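You operate a simulated robot arm through the tools that you are given. There is no shell and no other tool.

Carry out the task below with a simulated two-armed robot. There is one attempt and no reset: what you move stays moved.

JOB
Gauge the model box's sand and spread it with the matching board.
Fine: read the depth rod at the middle, lift it and park the bar; the board bears that number; sand flat, board back in the rack.
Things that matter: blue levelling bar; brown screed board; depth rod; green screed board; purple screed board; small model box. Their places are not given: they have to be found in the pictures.

It is judged by the outcome, as a careful person would: the job done as asked, and still so three seconds after it is handed in. It fails if anything else is knocked over, pushed out of place, dropped, spilled or broken.

ROBOT AND FRAMES
Two 7-joint arms with three-finger grippers on one trunk that stands fixed in place. Base frame: the origin is at the foot of the trunk, x ahead of it, y to its left, z up; the work surface is at about z = 850. Readings come in mm, degrees, newtons and seconds.
The left shoulder is at [30, 124, 1083], the right one opposite. With the tool pointing down near the work surface each hand reaches from about 100 to 780 mm from the base axis, measured 20 degrees to its own side. Payload 2.2 kg a hand.
Tool frame (each hand has its own): the origin (TCP) lies between the finger pads and is the grasp point; the fingertips stand 28 mm ahead of it; z points along the fingers, y is the line along which they close. Largest opening 102 mm; the body of the gripper starts 71 mm behind the TCP.
Orientation is told as [roll, pitch, yaw] about the base's x, y, z axes, in that order, counted from this pose: with the fingers straight down and closing along the base's y, the tool's x points along the base's -x, its y along +y and its z along -z.

CONTROLS
- The arms move only by the tool drive_tool. It takes "left_motion", "right_motion" or both (then of equal length, played together; a hand with none holds still); each is a list that holds one entry, the list of rows, each a list of 7 numbers: the gripper command, from -1 (fully open) to 1 (shut), values between in proportion, then the shift along the tool's x, y, z in units of 200 mm (1.0 is 200 mm), then the turn, a rotation vector about the tool's x, y, z in units of 60 degrees (1.0 is 60 degrees). In form: [[[jaw, dx, dy, dz, wx, wy, wz], ...]]. A call has 1 to 20 rows; each row is the pose to reach, as a shift and turn from the pose commanded when the call began, along the tool's axes at that moment. A call with a number of a shift or a turn outside -1 to 1 is refused whole. Each row takes 0.2 s and may step no farther than 50 mm and 8.6 degrees from the row before; otherwise, or with a gripper value out of range, the whole call is refused. A pose out of reach is approached as far as the arm can. The call stops where the force on the tool passes 90 N (or 10 N more than at its start, if that is more) or the arm is blocked; 0.2 s more then pass. The fingers move at their own pace and stop on an object; they squeeze with about 34 N. The grip force told is the motor's: it shows also when the fingers shut on nothing. Time passes only in rows, and 0.2 s behind the last, so rows that repeat a pose let the fingers close. The reply holds the time, the measured pose of the TCP, the force on the tool along the base axes, the opening and the grip force, in the units named above and with some noise, with the torque about the TCP (base axes, N m) and any sound that the robot's microphone picked up, and new pictures: "show" is both (left out), scene, wrist or none (wrist: the cameras of the hands that moved).
- Cameras (640 x 400 px; columns grow to the right, rows downward): "scene" is now at [43.8, -26.9, 1794.3]; the picture's right is [-0.16, -0.99, 0.00], its down [-0.81, 0.13, -0.57] and it looks along [0.56, -0.09, -0.82] (base axes); focal length 338 px, centre (320, 200). "left" rides on the left gripper at [72, 38, -86] in its tool frame; the picture's right is [-0.46, 0.89, 0.00], its down [-0.60, -0.32, -0.73] and it looks along [-0.65, -0.34, 0.68] (tool axes); focal length 256 px, centre (320, 200). "right" rides on the right gripper at [69, 44, -86] in its tool frame; the picture's right is [-0.53, 0.84, 0.00], its down [-0.58, -0.37, -0.73] and it looks along [-0.62, -0.39, 0.68] (tool axes); focal length 256 px, centre (320, 200).
- raise_lower(by): slides the trunk up (or, below 0, down) by that many mm; the arms and the scene camera ride with it, the base frame stays. It gives what a move gives, with no picture.
- pan_tilt(pan, tilt): turns the head with the scene camera to pan (to the left, within 143 degrees either way) and tilt (down, from -29 to 69), counted from straight ahead of the robot. It gives what a move gives, and a new picture of the scene camera.
- point_at(camera, pixels): there is no depth. For up to 12 entries [column, row, z] of the newest picture of that camera ("zoom" is the newest enlarged one), the place [x, y] in the base frame at which the ray of that pixel passes the height z, good to about 3 mm, but the place of the scene camera against the robot may be out by one fixed shift of up to 18 mm in any direction. The clock stands still meanwhile.
- close_up(camera, box): a new picture of the part [left, top, right, bottom] of that camera's present view, enlarged. The clock stands still meanwhile.
- finish_job(): hands the job in; it is judged then, once.

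Leave the grippers open and the arms clear of the work at the hand-in unless told otherwise.

The tools are called after ">>>" as name(argument=value, ...) on one line, values as JSON. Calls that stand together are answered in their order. drive_tool: Moves the arms, as the interface text tells. Its arguments: {"type":"object","properties":{"left_motion":{"type":"array","items":{"type":"array","items":{"type":"array","items":{"type":"number"}}}},"right_motion":{"type":"array","items":{"type":"array","items":{"type":"array","items":{"type":"number"}}}},"show":{"type":"string","enum":["both","scene","wrist","none"]}},"required":[]} The other tools are called the same way: raise_lower (by) slides the trunk up or down; pan_tilt (pan, tilt) turns the head that bears the scene camera; point_at (camera, pixels) gives the place at which the rays of pixels pass given heights; close_up (camera, box) takes an enlarged picture of a part of a camera's view; finish_job () hands the job in.

At the start:

```text
time_s: 0.0
left_eef_pos: [632.9, 258.0, 1231.7]
left_tcp_rot: [0.0, 0.0, 0.0]
left_force: [0.3, 0.0, 0.5]
left_wrist_torque: [-0.01, -0.03, 0.0]
left_width: 102.1
left_grip_force: 0.0
right_eef_pos: [507.8, -238.9, 1244.5]
right_tcp_rot: [0.0, 0.1, 0.1]
right_force: [0.5, -0.1, -0.2]
right_wrist_torque: [-0.01, 0.03, -0.02]
right_width: 102.3
right_grip_force: 0.0
trunk travel left (down, up): [-325.0, 215.0]
head pan, tilt: [-9.1, 55.3]
```

scene: 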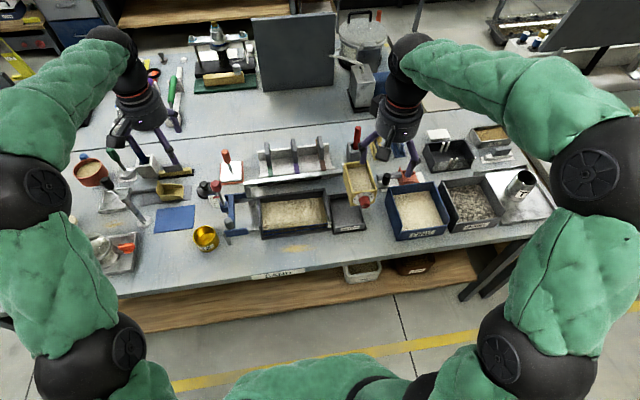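
right: 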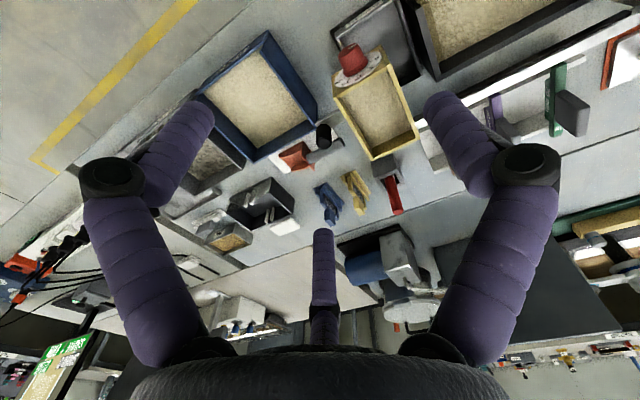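
left: 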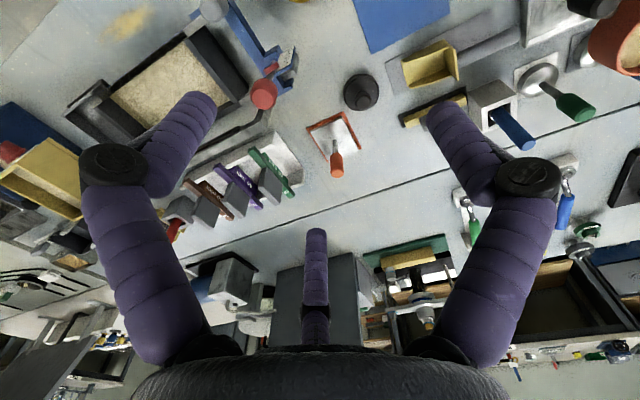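

I see a bench with several sand boxes, a rack of three boards near (295,160), and a blue bar near (235,215). I'll take enlarged views first.

>>> close_up(camera="scene", box=[190, 120, 390, 250])

>>> close_up(camera="left", box=[60, 0, 340, 250])

>>> close_up(camera="scene", box=[330, 120, 550, 260])

>>> close_up(camera="scene", box=[60, 120, 260, 280])

```text
3.08 times, centred on (290, 185) of scene
```

zoom: 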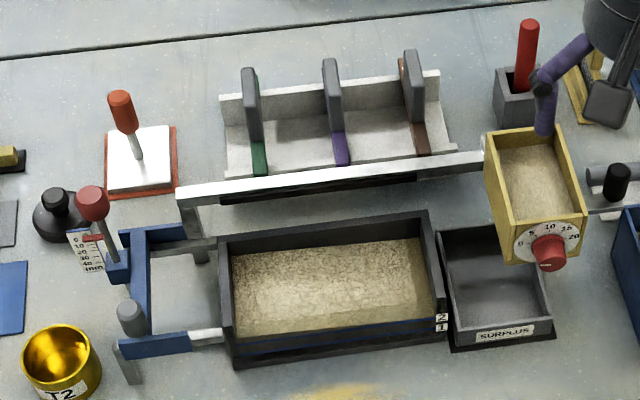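

```text
1.60 times, centred on (200, 125) of left
```

zoom: 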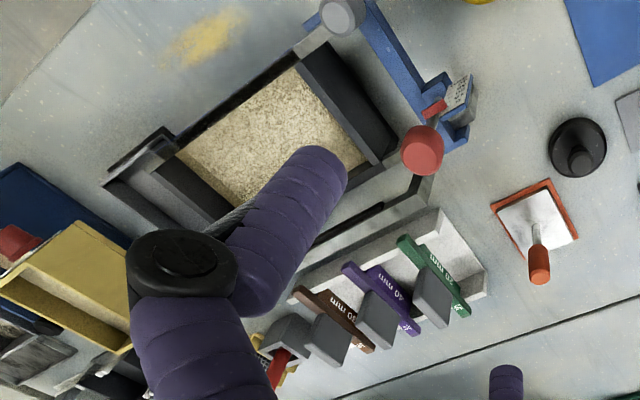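

```text
2.86 times, centred on (440, 190) of scene
```

zoom: 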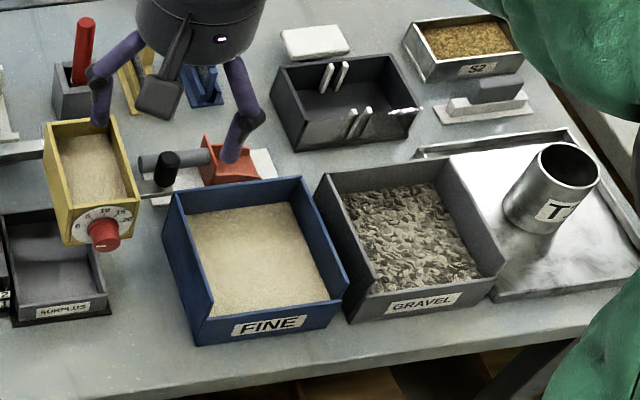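

```text
2.50 times, centred on (160, 200) of scene
```

zoom: 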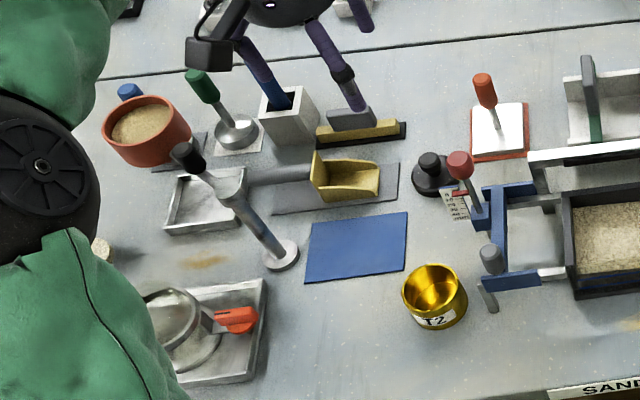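

I'll get rough positions of the box, bar, rod and rack from the scene view. Heights are guesses for now.

>>> close_up(camera="scene", box=[200, 170, 340, 250])

>>> close_up(camera="scene", box=[240, 120, 400, 220])

>>> point_at(camera="scene", pixels=[[262, 239, 850], [333, 231, 850], [330, 190, 900], [262, 205, 900], [216, 187, 950], [228, 224, 920], [266, 150, 930], [293, 145, 930], [320, 142, 930], [244, 180, 900], [349, 169, 900], [228, 240, 850]])

```text
4.57 times, centred on (270, 210) of scene
```

zoom: 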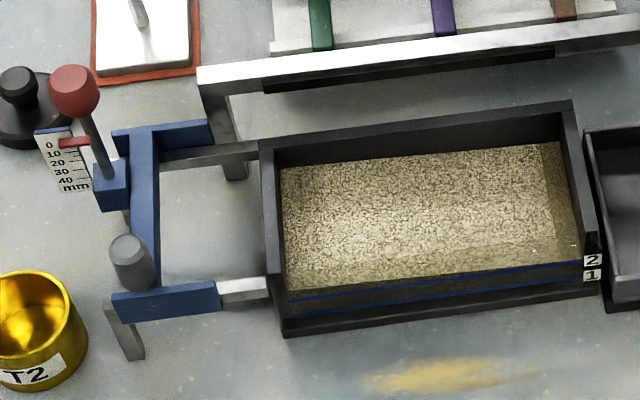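

```text
4.00 times, centred on (320, 170) of scene
```

zoom: 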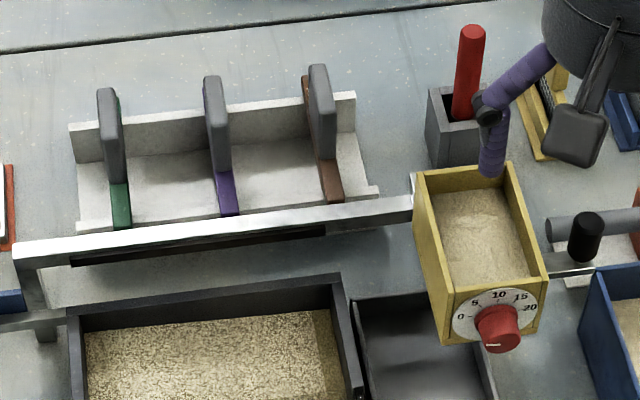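

```text
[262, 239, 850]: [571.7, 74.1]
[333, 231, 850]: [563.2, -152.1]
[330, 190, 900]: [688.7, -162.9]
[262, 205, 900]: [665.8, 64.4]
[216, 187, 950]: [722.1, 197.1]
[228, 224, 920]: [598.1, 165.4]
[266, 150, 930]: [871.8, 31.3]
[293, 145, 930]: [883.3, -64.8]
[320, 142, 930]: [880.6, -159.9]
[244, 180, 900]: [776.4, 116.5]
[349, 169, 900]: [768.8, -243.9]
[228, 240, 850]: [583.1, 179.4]
```

The bar (blue, at (235,215)) sits on rails at the left of the dark box. Its rod has a red knob and a 0–40 mm scale. The boards stand in the rack behind. I'll bring the left hand nearer so its camera shows the bar and scale from the front.

>>> drive_tool(left_motion=[[[-1, 0.11, -0.016, 0.16, 0, 0, 0], [-1, 0.22, -0.032, 0.32, 0, 0, 0], [-1, 0.34, -0.048, 0.48, 0, 0, 0], [-1, 0.45, -0.064, 0.64, 0, 0, 0], [-1, 0.57, -0.08, 0.8, 0, 0, 0], [-1, 0.68, -0.095, 0.97, 0, 0, 0]]])

```text
time_s: 1.4
left_eef_pos: [497.2, 239.4, 1039.6]
left_tcp_rot: [0.0, 0.0, 0.1]
left_force: [0.5, 0.5, -0.2]
left_wrist_torque: [0.02, -0.02, -0.03]
left_width: 101.8
left_grip_force: 0.0
right_eef_pos: [508.9, -237.5, 1244.7]
right_tcp_rot: [0.0, 0.0, 0.1]
right_force: [0.1, -0.6, 0.6]
right_wrist_torque: [0.03, -0.03, -0.01]
right_width: 102.1
right_grip_force: 0.2
trunk travel left (down, up): [-325.0, 215.0]
head pan, tilt: [-9.1, 55.3]
```

scene: 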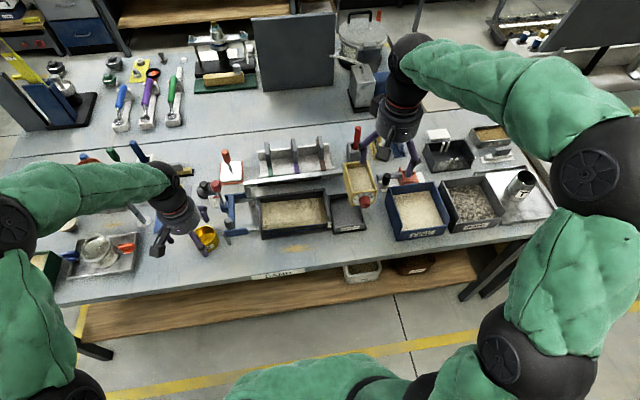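
left: 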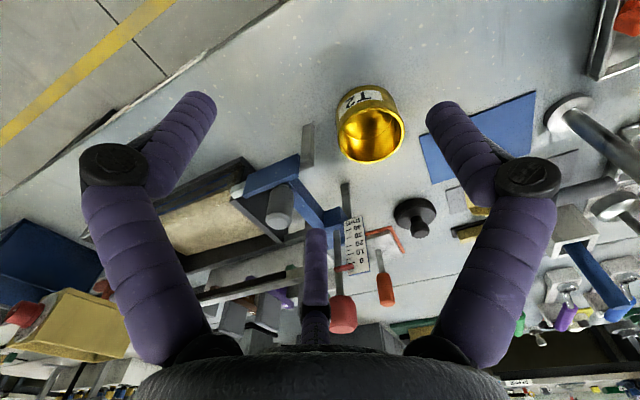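

>>> close_up(camera="left", box=[200, 120, 440, 340])

>>> close_up(camera="right", box=[320, 0, 640, 200])

```text
1.82 times, centred on (320, 230) of left
```

zoom: 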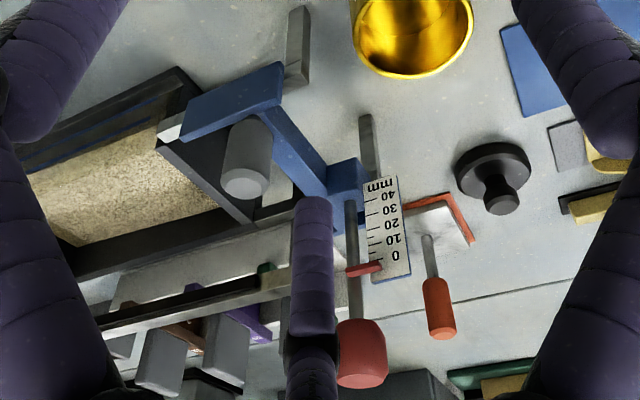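

```text
2.00 times, centred on (480, 100) of right
```

zoom: 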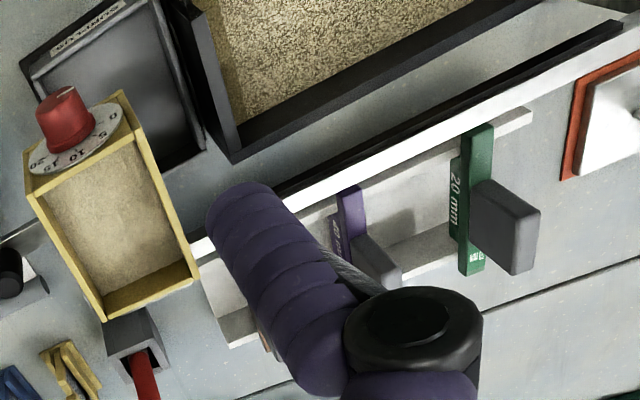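

Green reads 20 mm. I'll zoom on the left hand to understand the shape of the gripper.

>>> close_up(camera="scene", box=[130, 150, 270, 270])

>>> close_up(camera="scene", box=[330, 60, 450, 200])

>>> close_up(camera="left", box=[0, 60, 640, 400])

```text
3.33 times, centred on (200, 210) of scene
```

zoom: 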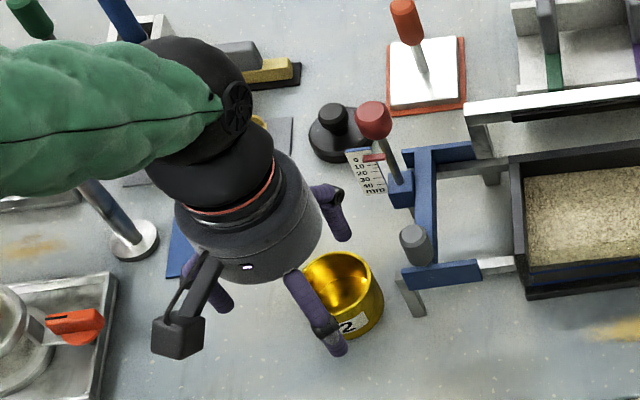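

```text
2.86 times, centred on (390, 130) of scene
```

zoom: 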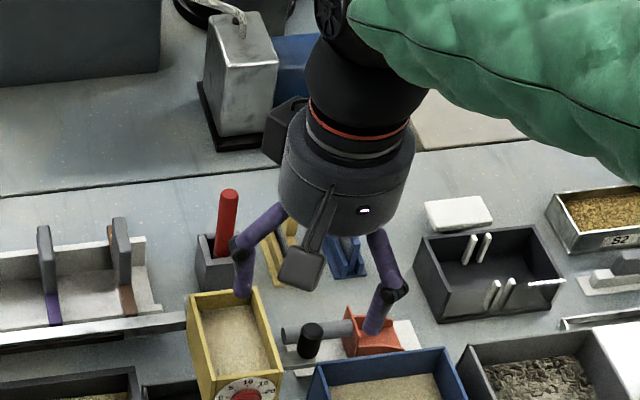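

```text
1.00 times, centred on (320, 230) of left (not enlarged: the box is as wide or as high as the picture)
```

zoom: 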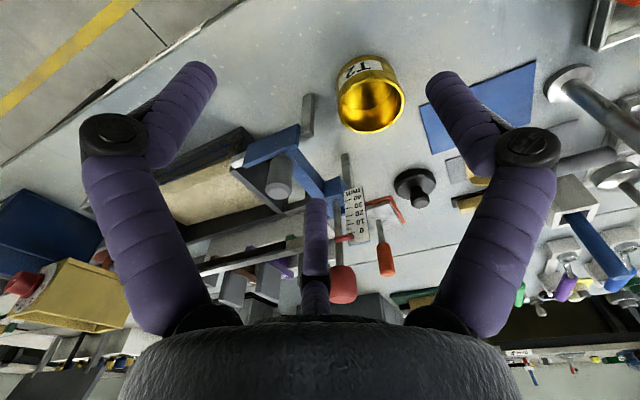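

I'll triangulate the grey knob, red knob and bracket between the two cameras.

>>> point_at(camera="left", pixels=[[279, 223, 900], [279, 223, 930], [343, 329, 950], [343, 329, 1000], [337, 225, 900], [241, 162, 850], [241, 162, 900], [306, 147, 850], [335, 142, 850], [364, 136, 850]])

>>> point_at(camera="scene", pixels=[[227.9, 219.6, 900], [227.9, 219.6, 930], [216.2, 183.6, 950], [216.2, 183.6, 1000], [224, 204, 900], [265, 239, 850], [265, 239, 900], [262, 215, 900]])

```text
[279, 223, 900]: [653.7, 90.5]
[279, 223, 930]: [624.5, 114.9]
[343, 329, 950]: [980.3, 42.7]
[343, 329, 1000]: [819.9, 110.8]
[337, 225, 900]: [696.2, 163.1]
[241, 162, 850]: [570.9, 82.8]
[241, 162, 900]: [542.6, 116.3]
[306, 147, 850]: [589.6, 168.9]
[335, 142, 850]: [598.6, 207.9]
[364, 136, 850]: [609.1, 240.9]
```

```text
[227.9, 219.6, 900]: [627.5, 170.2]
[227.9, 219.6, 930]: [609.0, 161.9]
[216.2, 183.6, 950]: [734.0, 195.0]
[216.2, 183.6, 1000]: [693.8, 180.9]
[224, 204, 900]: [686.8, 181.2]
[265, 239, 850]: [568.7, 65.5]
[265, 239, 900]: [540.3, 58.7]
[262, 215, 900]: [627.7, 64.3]
```

The grey knob comes out near (582,150,973) and the red knob near (665,170,1040), so the bar is taller than I assumed. I'll raise the left hand and move it more directly above the bar for a second wrist view to triangulate from.

>>> drive_tool(left_motion=[[[-1, 0, 0, -0.2, 0, 0, 0], [-1, 0, 0, -0.37, 0, 0, 0], [-1, -0.18, -0.13, -0.37, 0, 0, 0], [-1, -0.385, -0.275, -0.37, 0, 0, 0], [-1, -0.385, -0.275, -0.37, 0, 0, 0]]])

>>> close_up(camera="left", box=[200, 0, 440, 240])

```text
refused: row 4 steps farther than a row can; nothing moved
```

```text
1.67 times, centred on (320, 120) of left
```

zoom: 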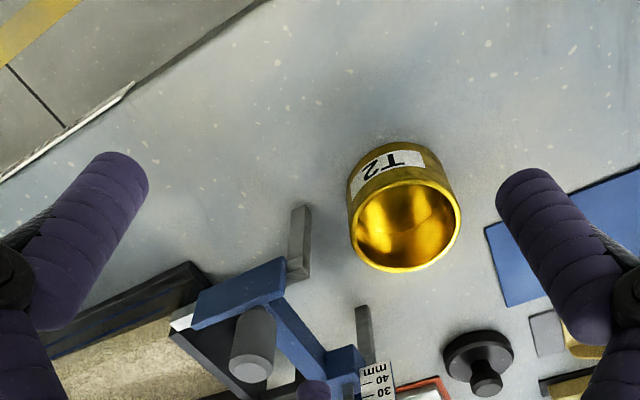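

One step was slightly too long, so I'm repeating the move in smaller steps.

>>> drive_tool(left_motion=[[[-1, 0, 0, -0.2, 0, 0, 0], [-1, 0, 0, -0.37, 0, 0, 0], [-1, -0.13, -0.09, -0.37, 0, 0, 0], [-1, -0.26, -0.18, -0.37, 0, 0, 0], [-1, -0.385, -0.275, -0.37, 0, 0, 0], [-1, -0.385, -0.275, -0.37, 0, 0, 0]]])

>>> close_up(camera="left", box=[200, 0, 440, 240])

```text
time_s: 2.8
left_eef_pos: [573.5, 184.8, 1111.5]
left_tcp_rot: [0.0, 0.0, 0.2]
left_force: [-0.6, 1.1, -0.8]
left_wrist_torque: [-0.01, 0.02, 0.01]
left_width: 101.9
left_grip_force: 0.1
right_eef_pos: [508.5, -237.3, 1243.5]
right_tcp_rot: [0.1, 0.0, 0.1]
right_force: [-0.2, -0.1, 1.1]
right_wrist_torque: [0.0, -0.01, -0.02]
right_width: 102.0
right_grip_force: 0.0
trunk travel left (down, up): [-325.0, 215.0]
head pan, tilt: [-9.1, 55.3]
```

scene: 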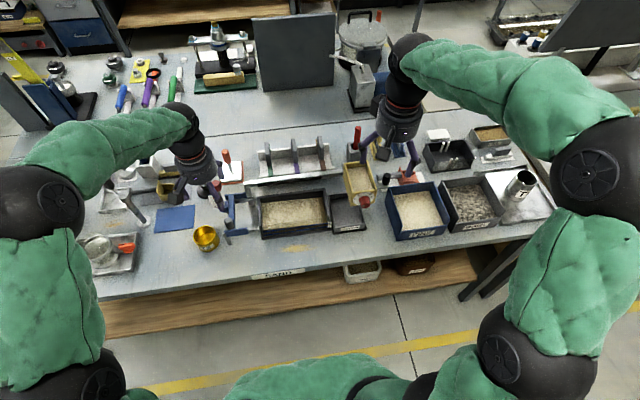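
left: 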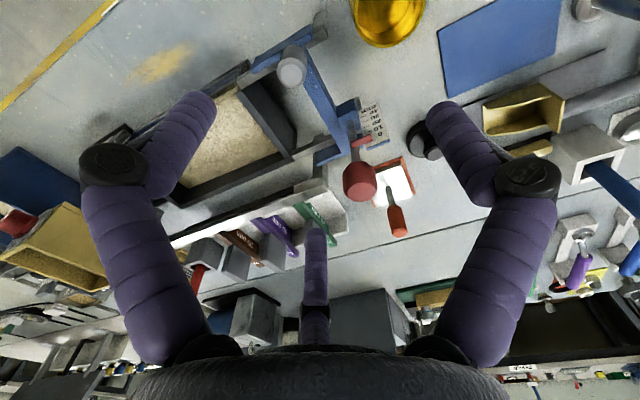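

```text
1.67 times, centred on (320, 120) of left
```

zoom: 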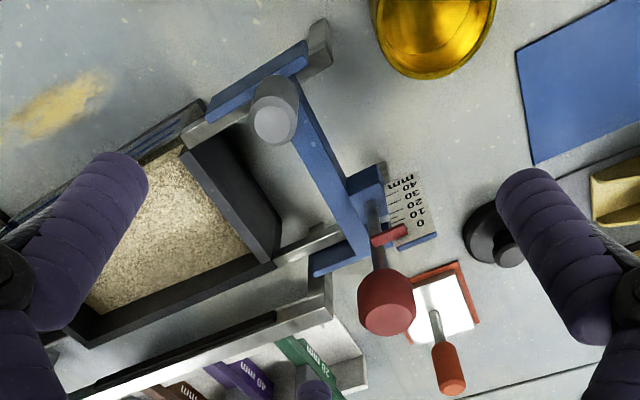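

>>> point_at(camera="zoom", pixels=[[270, 122, 950], [270, 122, 980], [387, 315, 1000], [387, 315, 1040], [372, 200, 900], [372, 200, 940], [320, 22, 850], [320, 22, 900], [325, 55, 900], [275, 255, 920], [185, 150, 920]])

>>> close_up(camera="left", box=[300, 60, 440, 200])

```text
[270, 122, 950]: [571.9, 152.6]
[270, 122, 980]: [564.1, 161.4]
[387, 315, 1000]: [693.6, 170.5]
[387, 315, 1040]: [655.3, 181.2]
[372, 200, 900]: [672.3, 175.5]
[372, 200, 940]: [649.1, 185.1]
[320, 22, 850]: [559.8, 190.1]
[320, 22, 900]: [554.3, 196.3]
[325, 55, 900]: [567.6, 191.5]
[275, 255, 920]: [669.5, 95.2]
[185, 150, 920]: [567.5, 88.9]
```

```text
2.86 times, centred on (370, 130) of left
```

zoom: 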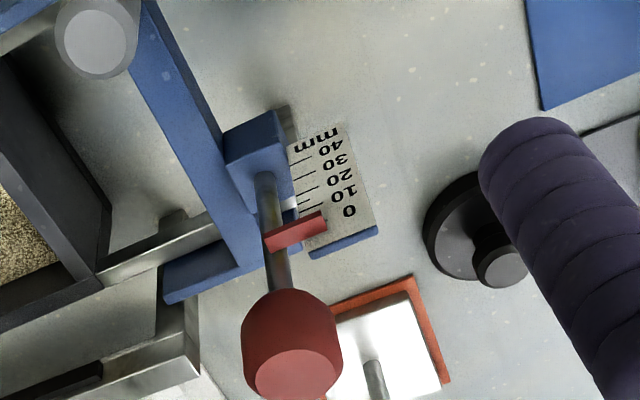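

I'll back the left hand off toward me at the same height for a third view. That gives a clean baseline for triangulation.

>>> drive_tool(left_motion=[[[-1, 0.22, 0.07, 0, 0, 0, 0], [-1, 0.44, 0.15, 0, 0, 0, 0], [-1, 0.66, 0.23, 0, 0, 0, 0], [-1, 0.66, 0.23, 0, 0, 0, 0]]])

>>> close_up(camera="left", box=[210, 100, 450, 340])

>>> close_up(camera="scene", box=[200, 170, 340, 250])

```text
time_s: 3.8
left_eef_pos: [444.4, 229.9, 1111.7]
left_tcp_rot: [0.1, 0.0, 0.0]
left_force: [1.1, -0.2, -0.6]
left_wrist_torque: [0.02, 0.0, 0.0]
left_width: 101.9
left_grip_force: 0.1
right_eef_pos: [507.9, -238.8, 1243.8]
right_tcp_rot: [0.1, 0.0, 0.2]
right_force: [0.9, -0.1, 0.6]
right_wrist_torque: [0.05, 0.0, 0.0]
right_width: 102.0
right_grip_force: 0.1
trunk travel left (down, up): [-325.0, 215.0]
head pan, tilt: [-9.1, 55.3]
```

scene: 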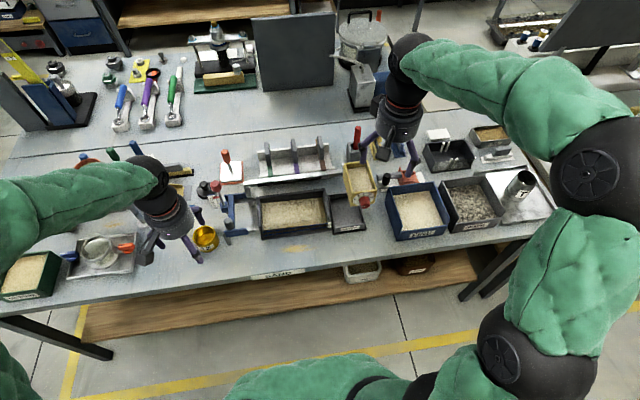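
left: 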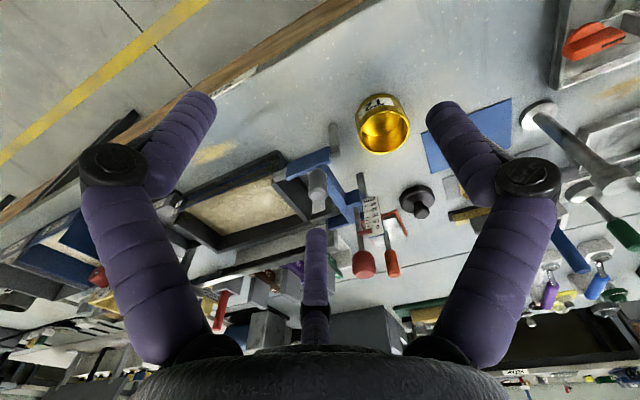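

```text
1.67 times, centred on (330, 220) of left
```

zoom: 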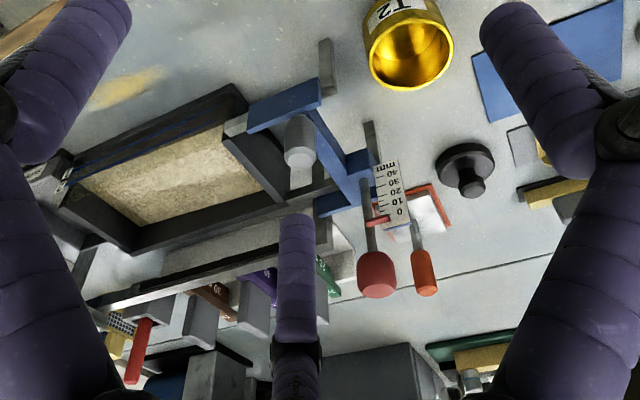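

```text
4.57 times, centred on (270, 210) of scene
```

zoom: 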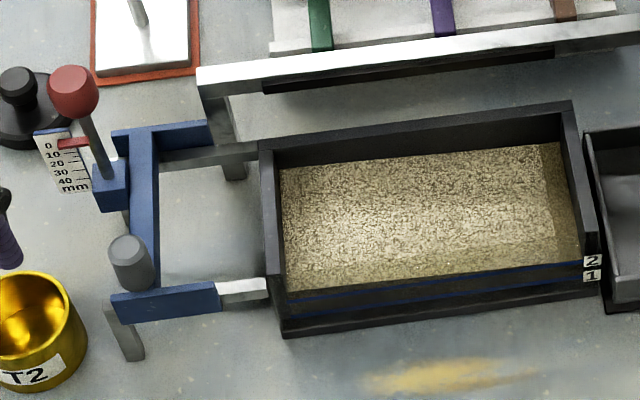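

>>> point_at(camera="left", pixels=[[318, 193.6, 950], [318, 193.6, 1000], [364.8, 271.5, 1000], [364.8, 271.5, 1050], [330, 150.5, 900], [330, 150.5, 950], [285.5, 164, 900], [285.5, 164, 950], [334, 123, 850], [363.5, 178, 850], [302, 218, 900], [302, 218, 950]])

>>> point_at(camera="zoom", pixels=[[130, 247, 950], [130, 247, 1000], [73, 88, 1000], [73, 88, 1050], [113, 300, 900], [113, 300, 950], [222, 305, 900], [222, 305, 950], [128, 360, 850], [283, 337, 850], [260, 145, 900], [260, 145, 950]])

```text
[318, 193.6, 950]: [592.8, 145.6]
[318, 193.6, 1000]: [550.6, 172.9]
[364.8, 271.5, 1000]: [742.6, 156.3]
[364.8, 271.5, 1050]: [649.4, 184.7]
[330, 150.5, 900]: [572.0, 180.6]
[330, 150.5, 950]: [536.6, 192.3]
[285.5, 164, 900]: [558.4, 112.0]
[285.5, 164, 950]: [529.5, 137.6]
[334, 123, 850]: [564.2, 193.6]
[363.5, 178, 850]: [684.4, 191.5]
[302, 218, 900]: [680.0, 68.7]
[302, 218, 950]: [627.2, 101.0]
```

```text
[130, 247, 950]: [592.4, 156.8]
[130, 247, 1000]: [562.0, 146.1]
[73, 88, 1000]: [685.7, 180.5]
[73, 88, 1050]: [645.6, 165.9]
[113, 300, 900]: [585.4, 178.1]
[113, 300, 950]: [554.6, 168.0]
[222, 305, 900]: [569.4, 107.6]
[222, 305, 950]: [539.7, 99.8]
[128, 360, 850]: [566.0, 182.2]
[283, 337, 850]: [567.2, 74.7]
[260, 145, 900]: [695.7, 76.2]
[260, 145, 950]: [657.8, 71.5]
```

Triangulation puts the grey knob top near (563,162,982) and the red rod knob near (642,186,1054). I'll move the left hand above the grey knob, staying high, then check.

>>> drive_tool(left_motion=[[[-1, -0.2, -0.11, 0.09, 0, 0, 0], [-1, -0.4, -0.22, 0.17, 0, 0, 0], [-1, -0.593, -0.34, 0.26, 0, 0, 0], [-1, -0.593, -0.34, 0.26, 0, 0, 0]]])

>>> close_up(camera="left", box=[200, 0, 440, 240])

>>> close_up(camera="scene", box=[180, 150, 320, 250])

```text
time_s: 4.8
left_eef_pos: [558.8, 161.7, 1056.7]
left_tcp_rot: [0.0, 0.0, 0.0]
left_force: [-0.1, -0.7, 0.9]
left_wrist_torque: [0.01, -0.02, 0.03]
left_width: 101.9
left_grip_force: 0.0
right_eef_pos: [507.5, -237.8, 1244.6]
right_tcp_rot: [-0.1, 0.0, 0.1]
right_force: [-0.2, 0.2, 0.6]
right_wrist_torque: [-0.03, -0.07, -0.06]
right_width: 101.7
right_grip_force: 0.1
trunk travel left (down, up): [-325.0, 215.0]
head pan, tilt: [-9.1, 55.3]
```

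scene: 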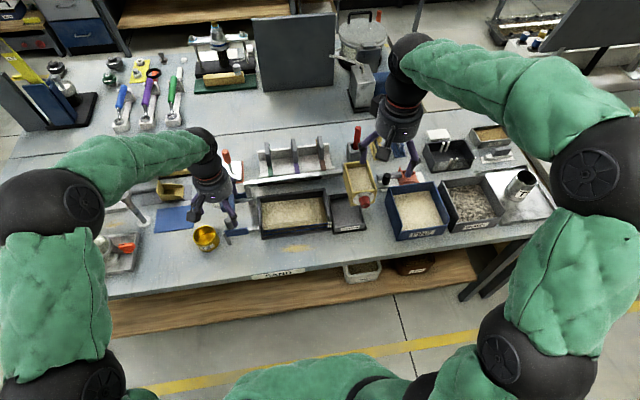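
left: 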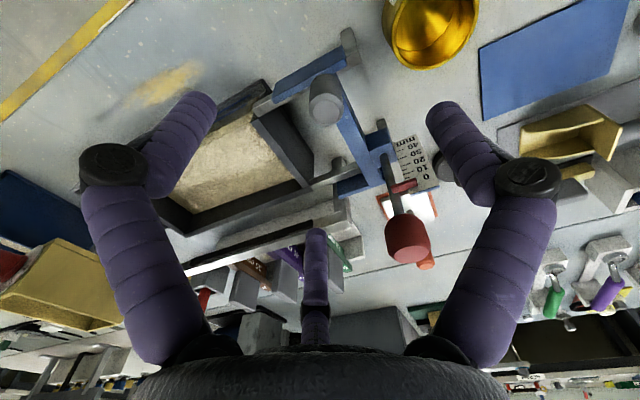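

```text
1.67 times, centred on (320, 120) of left
```

zoom: 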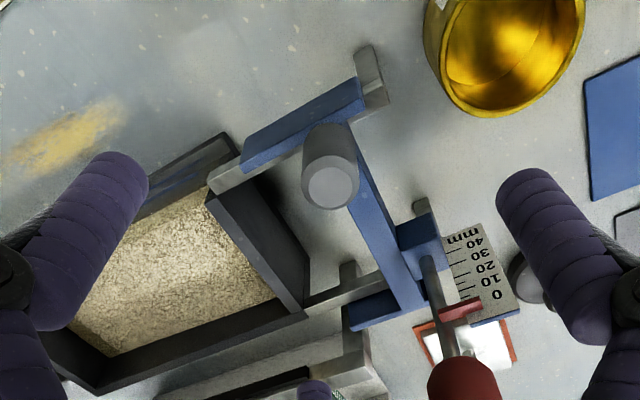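

```text
4.00 times, centred on (250, 200) of scene
```

zoom: 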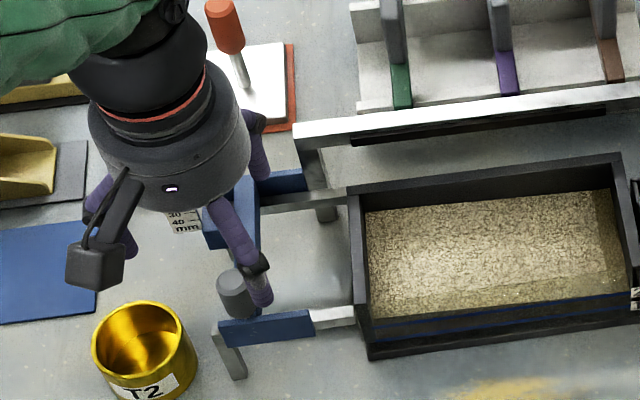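

>>> point_at(camera="left", pixels=[[326, 110.5, 950], [326, 110.5, 980], [408, 245, 1050], [362, 129, 920], [349, 27, 850], [356, 60, 920], [296, 35, 850]])

>>> close_up(camera="left", box=[240, 20, 440, 145])

```text
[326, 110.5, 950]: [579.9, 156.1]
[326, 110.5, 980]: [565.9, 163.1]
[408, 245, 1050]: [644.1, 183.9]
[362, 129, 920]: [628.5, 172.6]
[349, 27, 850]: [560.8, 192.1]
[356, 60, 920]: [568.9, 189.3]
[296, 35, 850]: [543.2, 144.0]
```

```text
3.20 times, centred on (340, 82) of left
```

zoom: 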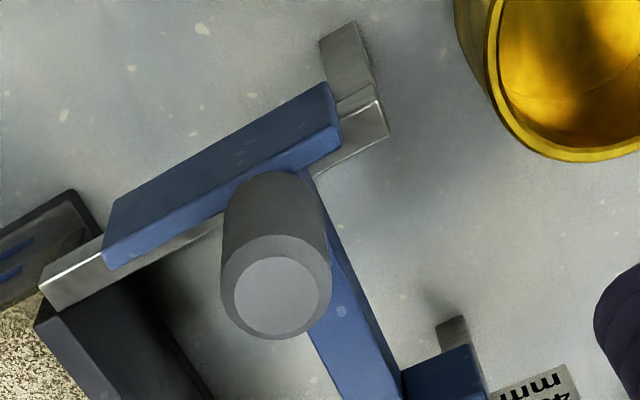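

View D agrees with the earlier one: knob axis about (566,162), z from 947 to 980. I'll descend so the TCP is near z=980 and then close on the knob.

>>> drive_tool(left_motion=[[[-1, -0.03, 0, 0.15, 0, 0, 0], [-1, -0.03, 0, 0.3, 0, 0, 0], [-1, -0.03, 0, 0.39, 0, 0, 0], [-1, -0.03, 0, 0.39, 0, 0, 0]]])

>>> close_up(camera="scene", box=[180, 150, 320, 250])

```text
time_s: 5.8
left_eef_pos: [567.8, 161.8, 979.4]
left_tcp_rot: [0.0, 0.0, 0.1]
left_force: [-0.6, -0.1, 0.2]
left_wrist_torque: [-0.04, 0.02, -0.01]
left_width: 102.2
left_grip_force: 0.0
right_eef_pos: [508.0, -238.2, 1245.1]
right_tcp_rot: [0.0, -0.1, 0.1]
right_force: [-1.2, -0.5, 0.5]
right_wrist_torque: [-0.01, 0.01, -0.01]
right_width: 102.1
right_grip_force: 0.1
trunk travel left (down, up): [-325.0, 215.0]
head pan, tilt: [-9.1, 55.3]
```

scene: 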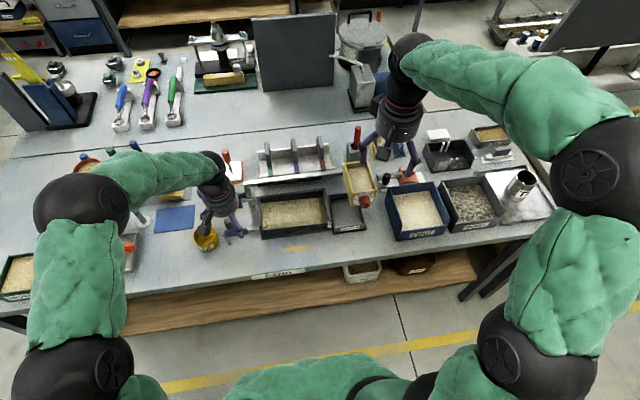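
left: 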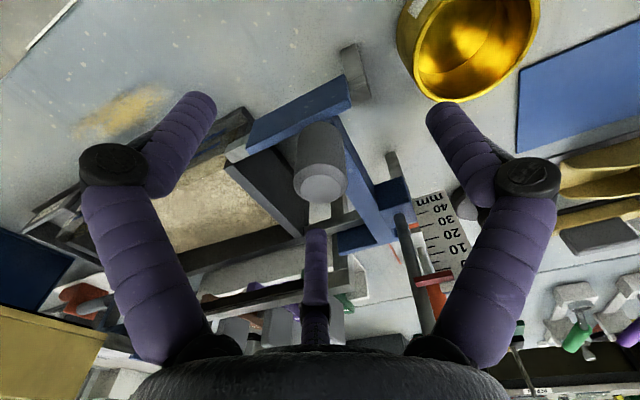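

```text
4.00 times, centred on (250, 200) of scene
```

zoom: 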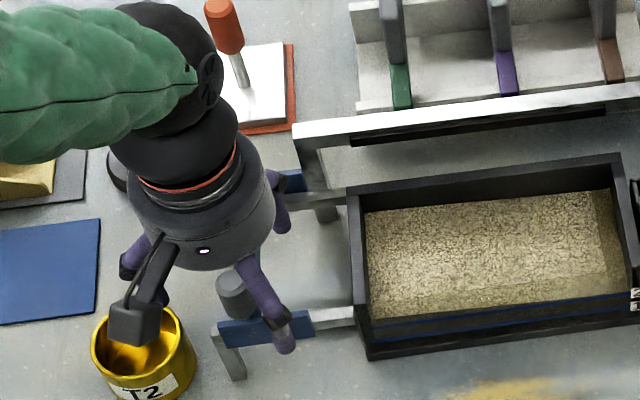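

The knob top shows at (320,183) in the left view, which is where the TCP projects. I'm closing on it.

>>> drive_tool(left_motion=[[[1, 0, 0, 0, 0, 0, 0], [1, 0, 0, 0, 0, 0, 0], [1, 0, 0, 0, 0, 0, 0], [1, 0, 0, 0, 0, 0, 0]]])

>>> close_up(camera="scene", box=[180, 150, 320, 250])

```text
time_s: 6.8
left_eef_pos: [568.5, 162.4, 979.9]
left_tcp_rot: [0.0, 0.0, 0.1]
left_force: [-2.2, 0.4, 3.2]
left_wrist_torque: [0.08, 0.14, 0.05]
left_width: 26.4
left_grip_force: 44.9
right_eef_pos: [507.3, -238.0, 1244.3]
right_tcp_rot: [0.0, 0.0, 0.2]
right_force: [-0.3, 0.3, -0.4]
right_wrist_torque: [-0.01, 0.01, 0.01]
right_width: 102.1
right_grip_force: 0.0
trunk travel left (down, up): [-325.0, 215.0]
head pan, tilt: [-9.1, 55.3]
```

scene: 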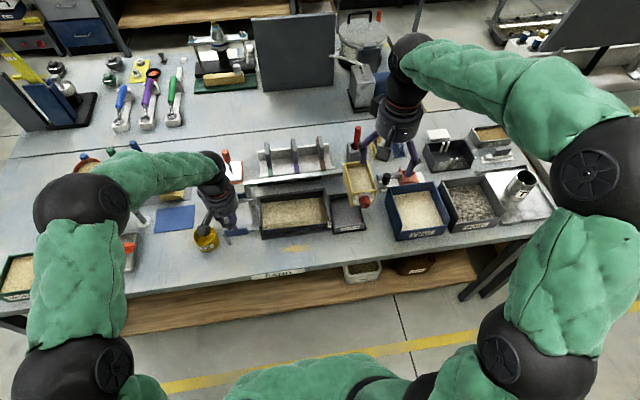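
left: 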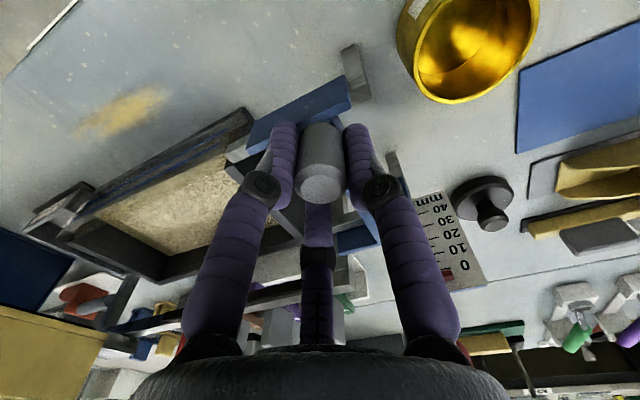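

```text
4.00 times, centred on (250, 200) of scene
```

zoom: 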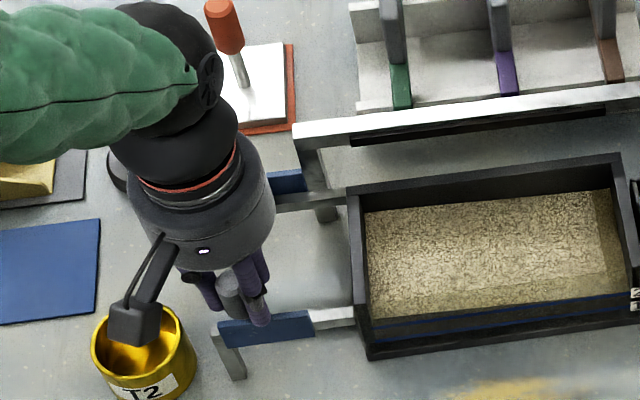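

The grip is firm at 26 mm. I'll slide the bar slowly to the right (−y) by 100 mm and check that it follows straight.

>>> drive_tool(left_motion=[[[1, 0, -0.05, 0, 0, 0, 0], [1, 0, -0.12, 0, 0, 0, 0], [1, 0, -0.2, 0, 0, 0, 0], [1, 0, -0.28, 0, 0, 0, 0], [1, 0, -0.36, 0, 0, 0, 0], [1, 0, -0.44, 0, 0, 0, 0], [1, 0, -0.5, 0, 0, 0, 0], [1, 0, -0.5, 0, 0, 0, 0]]])

>>> close_up(camera="scene", box=[200, 150, 340, 250])

```text
time_s: 8.6
left_eef_pos: [568.0, 63.2, 979.4]
left_tcp_rot: [0.0, 0.3, 0.2]
left_force: [5.7, 0.7, -11.9]
left_wrist_torque: [-0.18, -0.1, 0.08]
left_width: 26.4
left_grip_force: 45.4
right_eef_pos: [509.4, -238.7, 1244.6]
right_tcp_rot: [0.0, 0.1, 0.1]
right_force: [-0.1, -0.1, 0.4]
right_wrist_torque: [0.02, -0.03, -0.03]
right_width: 102.1
right_grip_force: 0.0
trunk travel left (down, up): [-325.0, 215.0]
head pan, tilt: [-9.1, 55.3]
```

scene: 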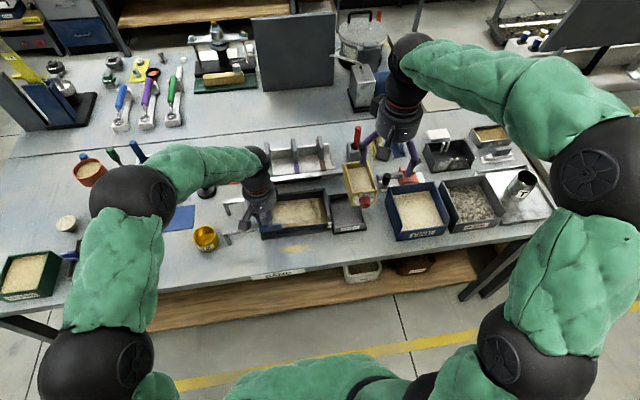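
left: 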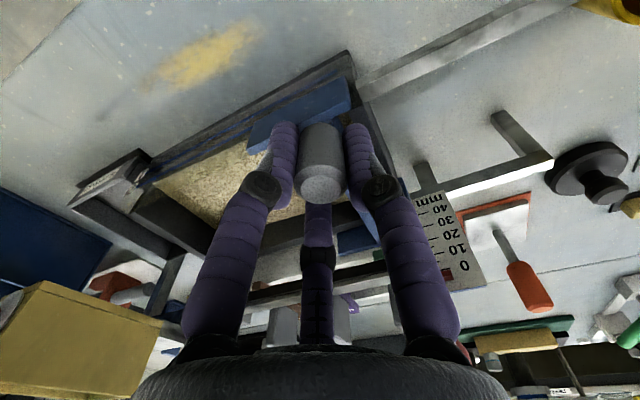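

```text
4.00 times, centred on (270, 200) of scene
```

zoom: 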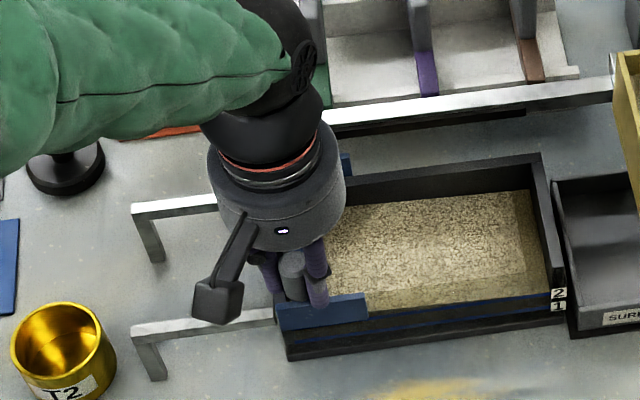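

It slides well and stays aligned. I'll continue another ~105 mm so the rod comes near the middle of the box.

>>> drive_tool(left_motion=[[[1, 0, -0.05, 0, 0, 0, 0], [1, 0, -0.12, 0, 0, 0, 0], [1, 0, -0.2, 0, 0, 0, 0], [1, 0, -0.28, 0, 0, 0, 0], [1, 0, -0.36, 0, 0, 0, 0], [1, 0, -0.44, 0, 0, 0, 0], [1, 0, -0.51, 0, 0, 0, 0], [1, 0, -0.54, 0, 0, 0, 0], [1, 0, -0.54, 0, 0, 0, 0]]])

>>> close_up(camera="scene", box=[230, 150, 370, 250])

```text
time_s: 10.6
left_eef_pos: [566.2, -47.8, 979.7]
left_tcp_rot: [0.0, 0.2, 0.0]
left_force: [5.5, 1.3, -22.1]
left_wrist_torque: [-0.37, -0.83, -0.01]
left_width: 25.9
left_grip_force: 45.2
right_eef_pos: [509.9, -238.1, 1243.3]
right_tcp_rot: [0.0, 0.1, 0.1]
right_force: [0.4, -0.3, 0.0]
right_wrist_torque: [0.0, 0.05, 0.01]
right_width: 101.9
right_grip_force: 0.1
trunk travel left (down, up): [-325.0, 215.0]
head pan, tilt: [-9.1, 55.3]
```

scene: 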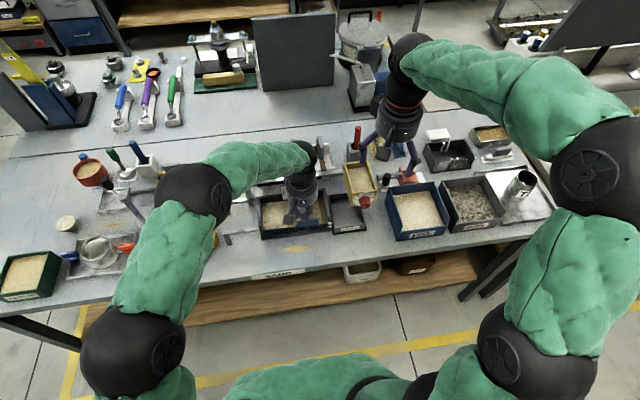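
left: 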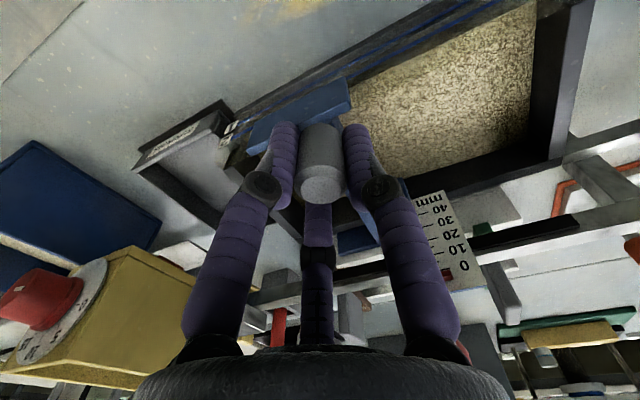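

```text
4.00 times, centred on (300, 200) of scene
```

zoom: 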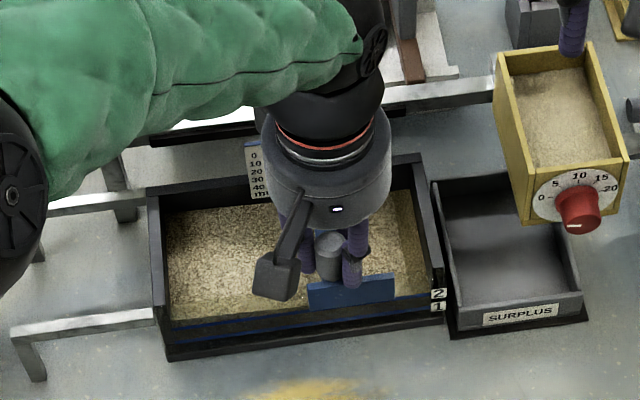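

The bar is over the box with the scale above the sand. I'll release the knob, rise, and look at where the rod sits relative to the box's middle.

>>> drive_tool(left_motion=[[[-1, 0, 0, 0, 0, 0, 0], [-1, 0, 0, 0, 0, 0, 0], [-1, 0, 0, 0, 0, 0, 0], [-1, 0, 0, -0.2, 0, 0, 0], [-1, 0, 0, -0.4, 0, 0, 0], [-1, 0.15, 0, -0.6, 0, 0, 0], [-1, 0.3, 0, -0.8, 0, 0, 0], [-1, 0.45, 0.1, -1.0, 0, 0, 0], [-1, 0.45, 0.1, -1.0, 0, 0, 0]]])

>>> close_up(camera="left", box=[200, 50, 450, 250])

>>> close_up(camera="scene", box=[230, 150, 370, 250])

```text
refused: row 8 steps farther than a row can; nothing moved
```

```text
2.00 times, centred on (325, 150) of left
```

zoom: 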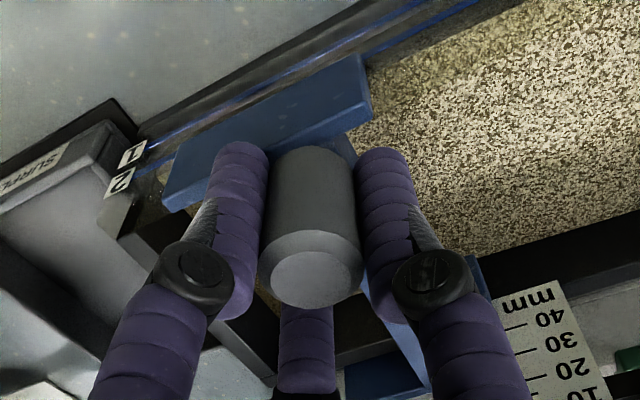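

```text
4.00 times, centred on (300, 200) of scene
```

zoom: 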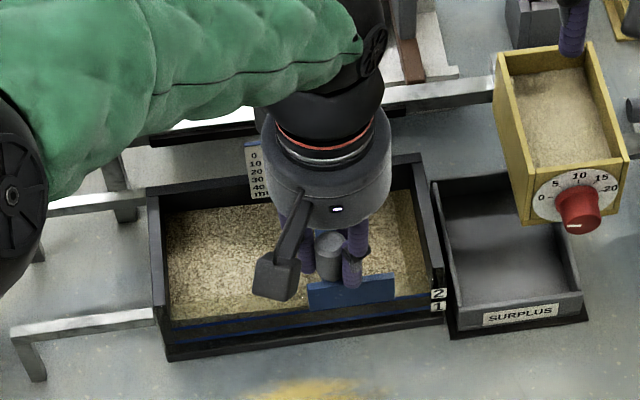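

Step 8 was too long. I'm resending it with smaller increments.

>>> drive_tool(left_motion=[[[-1, 0, 0, 0, 0, 0, 0], [-1, 0, 0, 0, 0, 0, 0], [-1, 0, 0, 0, 0, 0, 0], [-1, 0, 0, -0.2, 0, 0, 0], [-1, 0, 0, -0.4, 0, 0, 0], [-1, 0.1, 0.05, -0.58, 0, 0, 0], [-1, 0.2, 0.1, -0.76, 0, 0, 0], [-1, 0.3, 0.1, -0.94, 0, 0, 0], [-1, 0.4, 0.1, -1.0, 0, 0, 0], [-1, 0.45, 0.1, -1.0, 0, 0, 0], [-1, 0.45, 0.1, -1.0, 0, 0, 0]]])

>>> close_up(camera="left", box=[200, 50, 450, 250])

>>> close_up(camera="scene", box=[230, 150, 370, 250])

```text
time_s: 13.0
left_eef_pos: [477.5, -26.3, 1179.8]
left_tcp_rot: [0.0, 0.0, 0.1]
left_force: [0.3, 0.4, 0.3]
left_wrist_torque: [0.02, -0.04, -0.03]
left_width: 102.1
left_grip_force: 0.0
right_eef_pos: [508.0, -237.1, 1245.0]
right_tcp_rot: [0.1, 0.0, 0.1]
right_force: [0.4, -1.0, -0.8]
right_wrist_torque: [-0.02, -0.01, -0.02]
right_width: 101.9
right_grip_force: 0.1
trunk travel left (down, up): [-325.0, 215.0]
head pan, tilt: [-9.1, 55.3]
```

scene: 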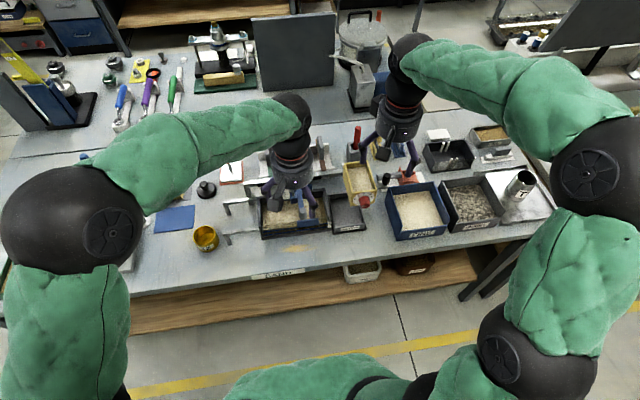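
left: 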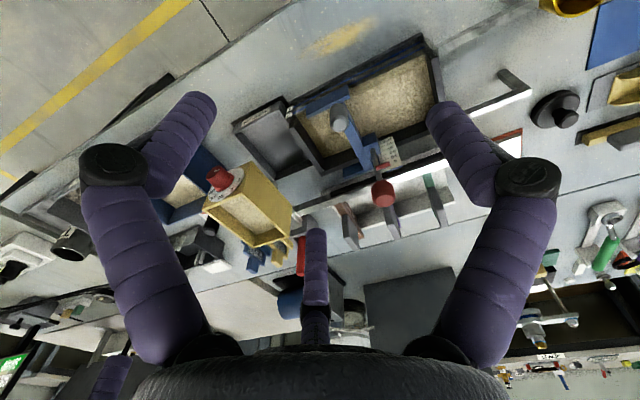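

```text
2.00 times, centred on (325, 150) of left
```

zoom: 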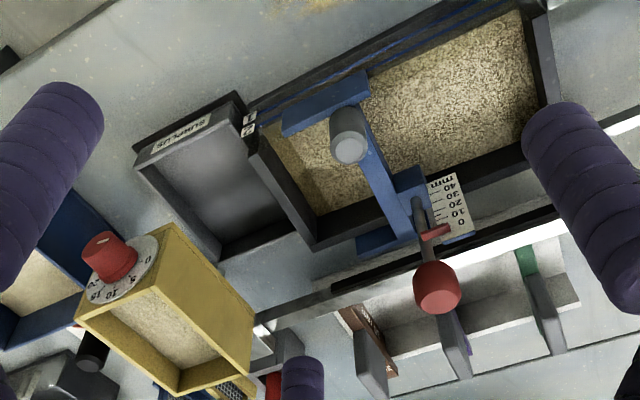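

```text
4.00 times, centred on (300, 200) of scene
```

zoom: 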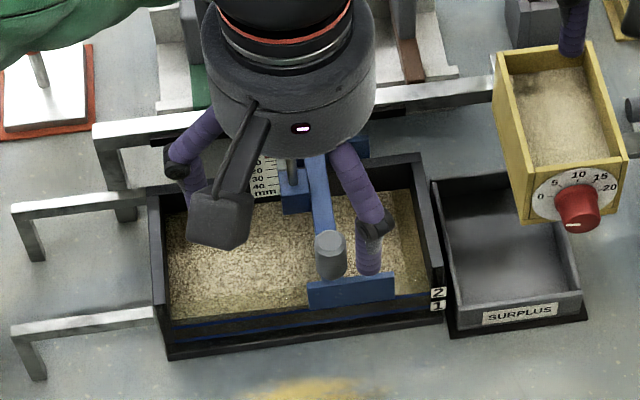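

>>> close_up(camera="left", box=[280, 20, 460, 220])

```text
2.00 times, centred on (370, 120) of left
```

zoom: 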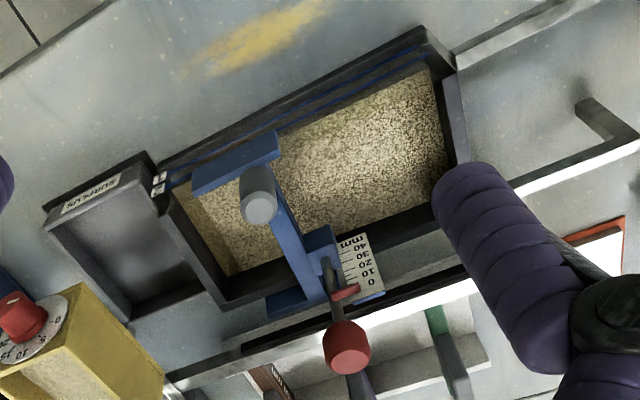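

>>> point_at(camera="zoom", pixels=[[443, 80, 910], [443, 80, 930], [458, 80, 910], [177, 195, 910], [177, 195, 930], [222, 302, 910], [222, 278, 910], [322, 240, 910], [322, 240, 940], [347, 355, 1054], [259, 207, 980]])

```text
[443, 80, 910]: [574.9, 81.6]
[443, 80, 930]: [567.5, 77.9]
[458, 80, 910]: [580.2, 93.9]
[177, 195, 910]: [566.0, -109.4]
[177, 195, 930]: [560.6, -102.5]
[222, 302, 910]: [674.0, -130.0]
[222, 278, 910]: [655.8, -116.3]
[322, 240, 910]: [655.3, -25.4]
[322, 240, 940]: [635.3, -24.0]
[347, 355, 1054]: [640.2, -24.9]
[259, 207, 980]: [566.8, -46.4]
```

The knob reads (567,−46) and the rod (640,−25). The inner walls are near y=80 and y=−112, so the middle is about −17 and the rod is ~7 mm too far right. I'll re-grip the knob and nudge the bar back 7 mm.

>>> drive_tool(left_motion=[[[-1, -0.1, -0.05, 0.2, 0, 0, 0], [-1, -0.25, -0.1, 0.36, 0, 0, 0], [-1, -0.44, -0.1, 0.44, 0, 0, 0], [-1, -0.44, -0.1, 0.6, 0, 0, 0], [-1, -0.44, -0.1, 0.8, 0, 0, 0], [-1, -0.44, -0.1, 1.0, 0, 0, 0], [-1, -0.44, -0.1, 1.0, 0, 0, 0], [1, -0.44, -0.1, 1.0, 0, 0, 0], [1, -0.44, -0.1, 1.0, 0, 0, 0], [1, -0.44, -0.1, 1.0, 0, 0, 0], [1, -0.44, -0.1, 1.0, 0, 0, 0]]], show="wrist")

```text
time_s: 15.4
left_eef_pos: [566.1, -46.2, 979.4]
left_tcp_rot: [0.0, 0.1, 0.1]
left_force: [-5.0, -0.6, 1.6]
left_wrist_torque: [0.06, 0.19, 0.03]
left_width: 25.6
left_grip_force: 45.4
right_eef_pos: [508.1, -238.2, 1243.4]
right_tcp_rot: [0.0, 0.0, 0.1]
right_force: [-0.3, 0.6, 0.3]
right_wrist_torque: [-0.01, 0.0, 0.03]
right_width: 102.0
right_grip_force: 0.2
trunk travel left (down, up): [-325.0, 215.0]
head pan, tilt: [-9.1, 55.3]
```

left: 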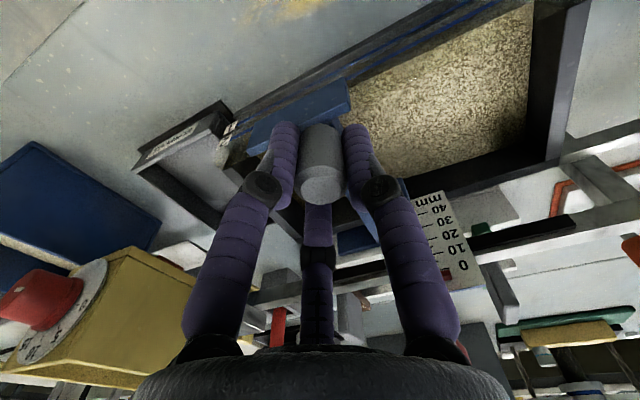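

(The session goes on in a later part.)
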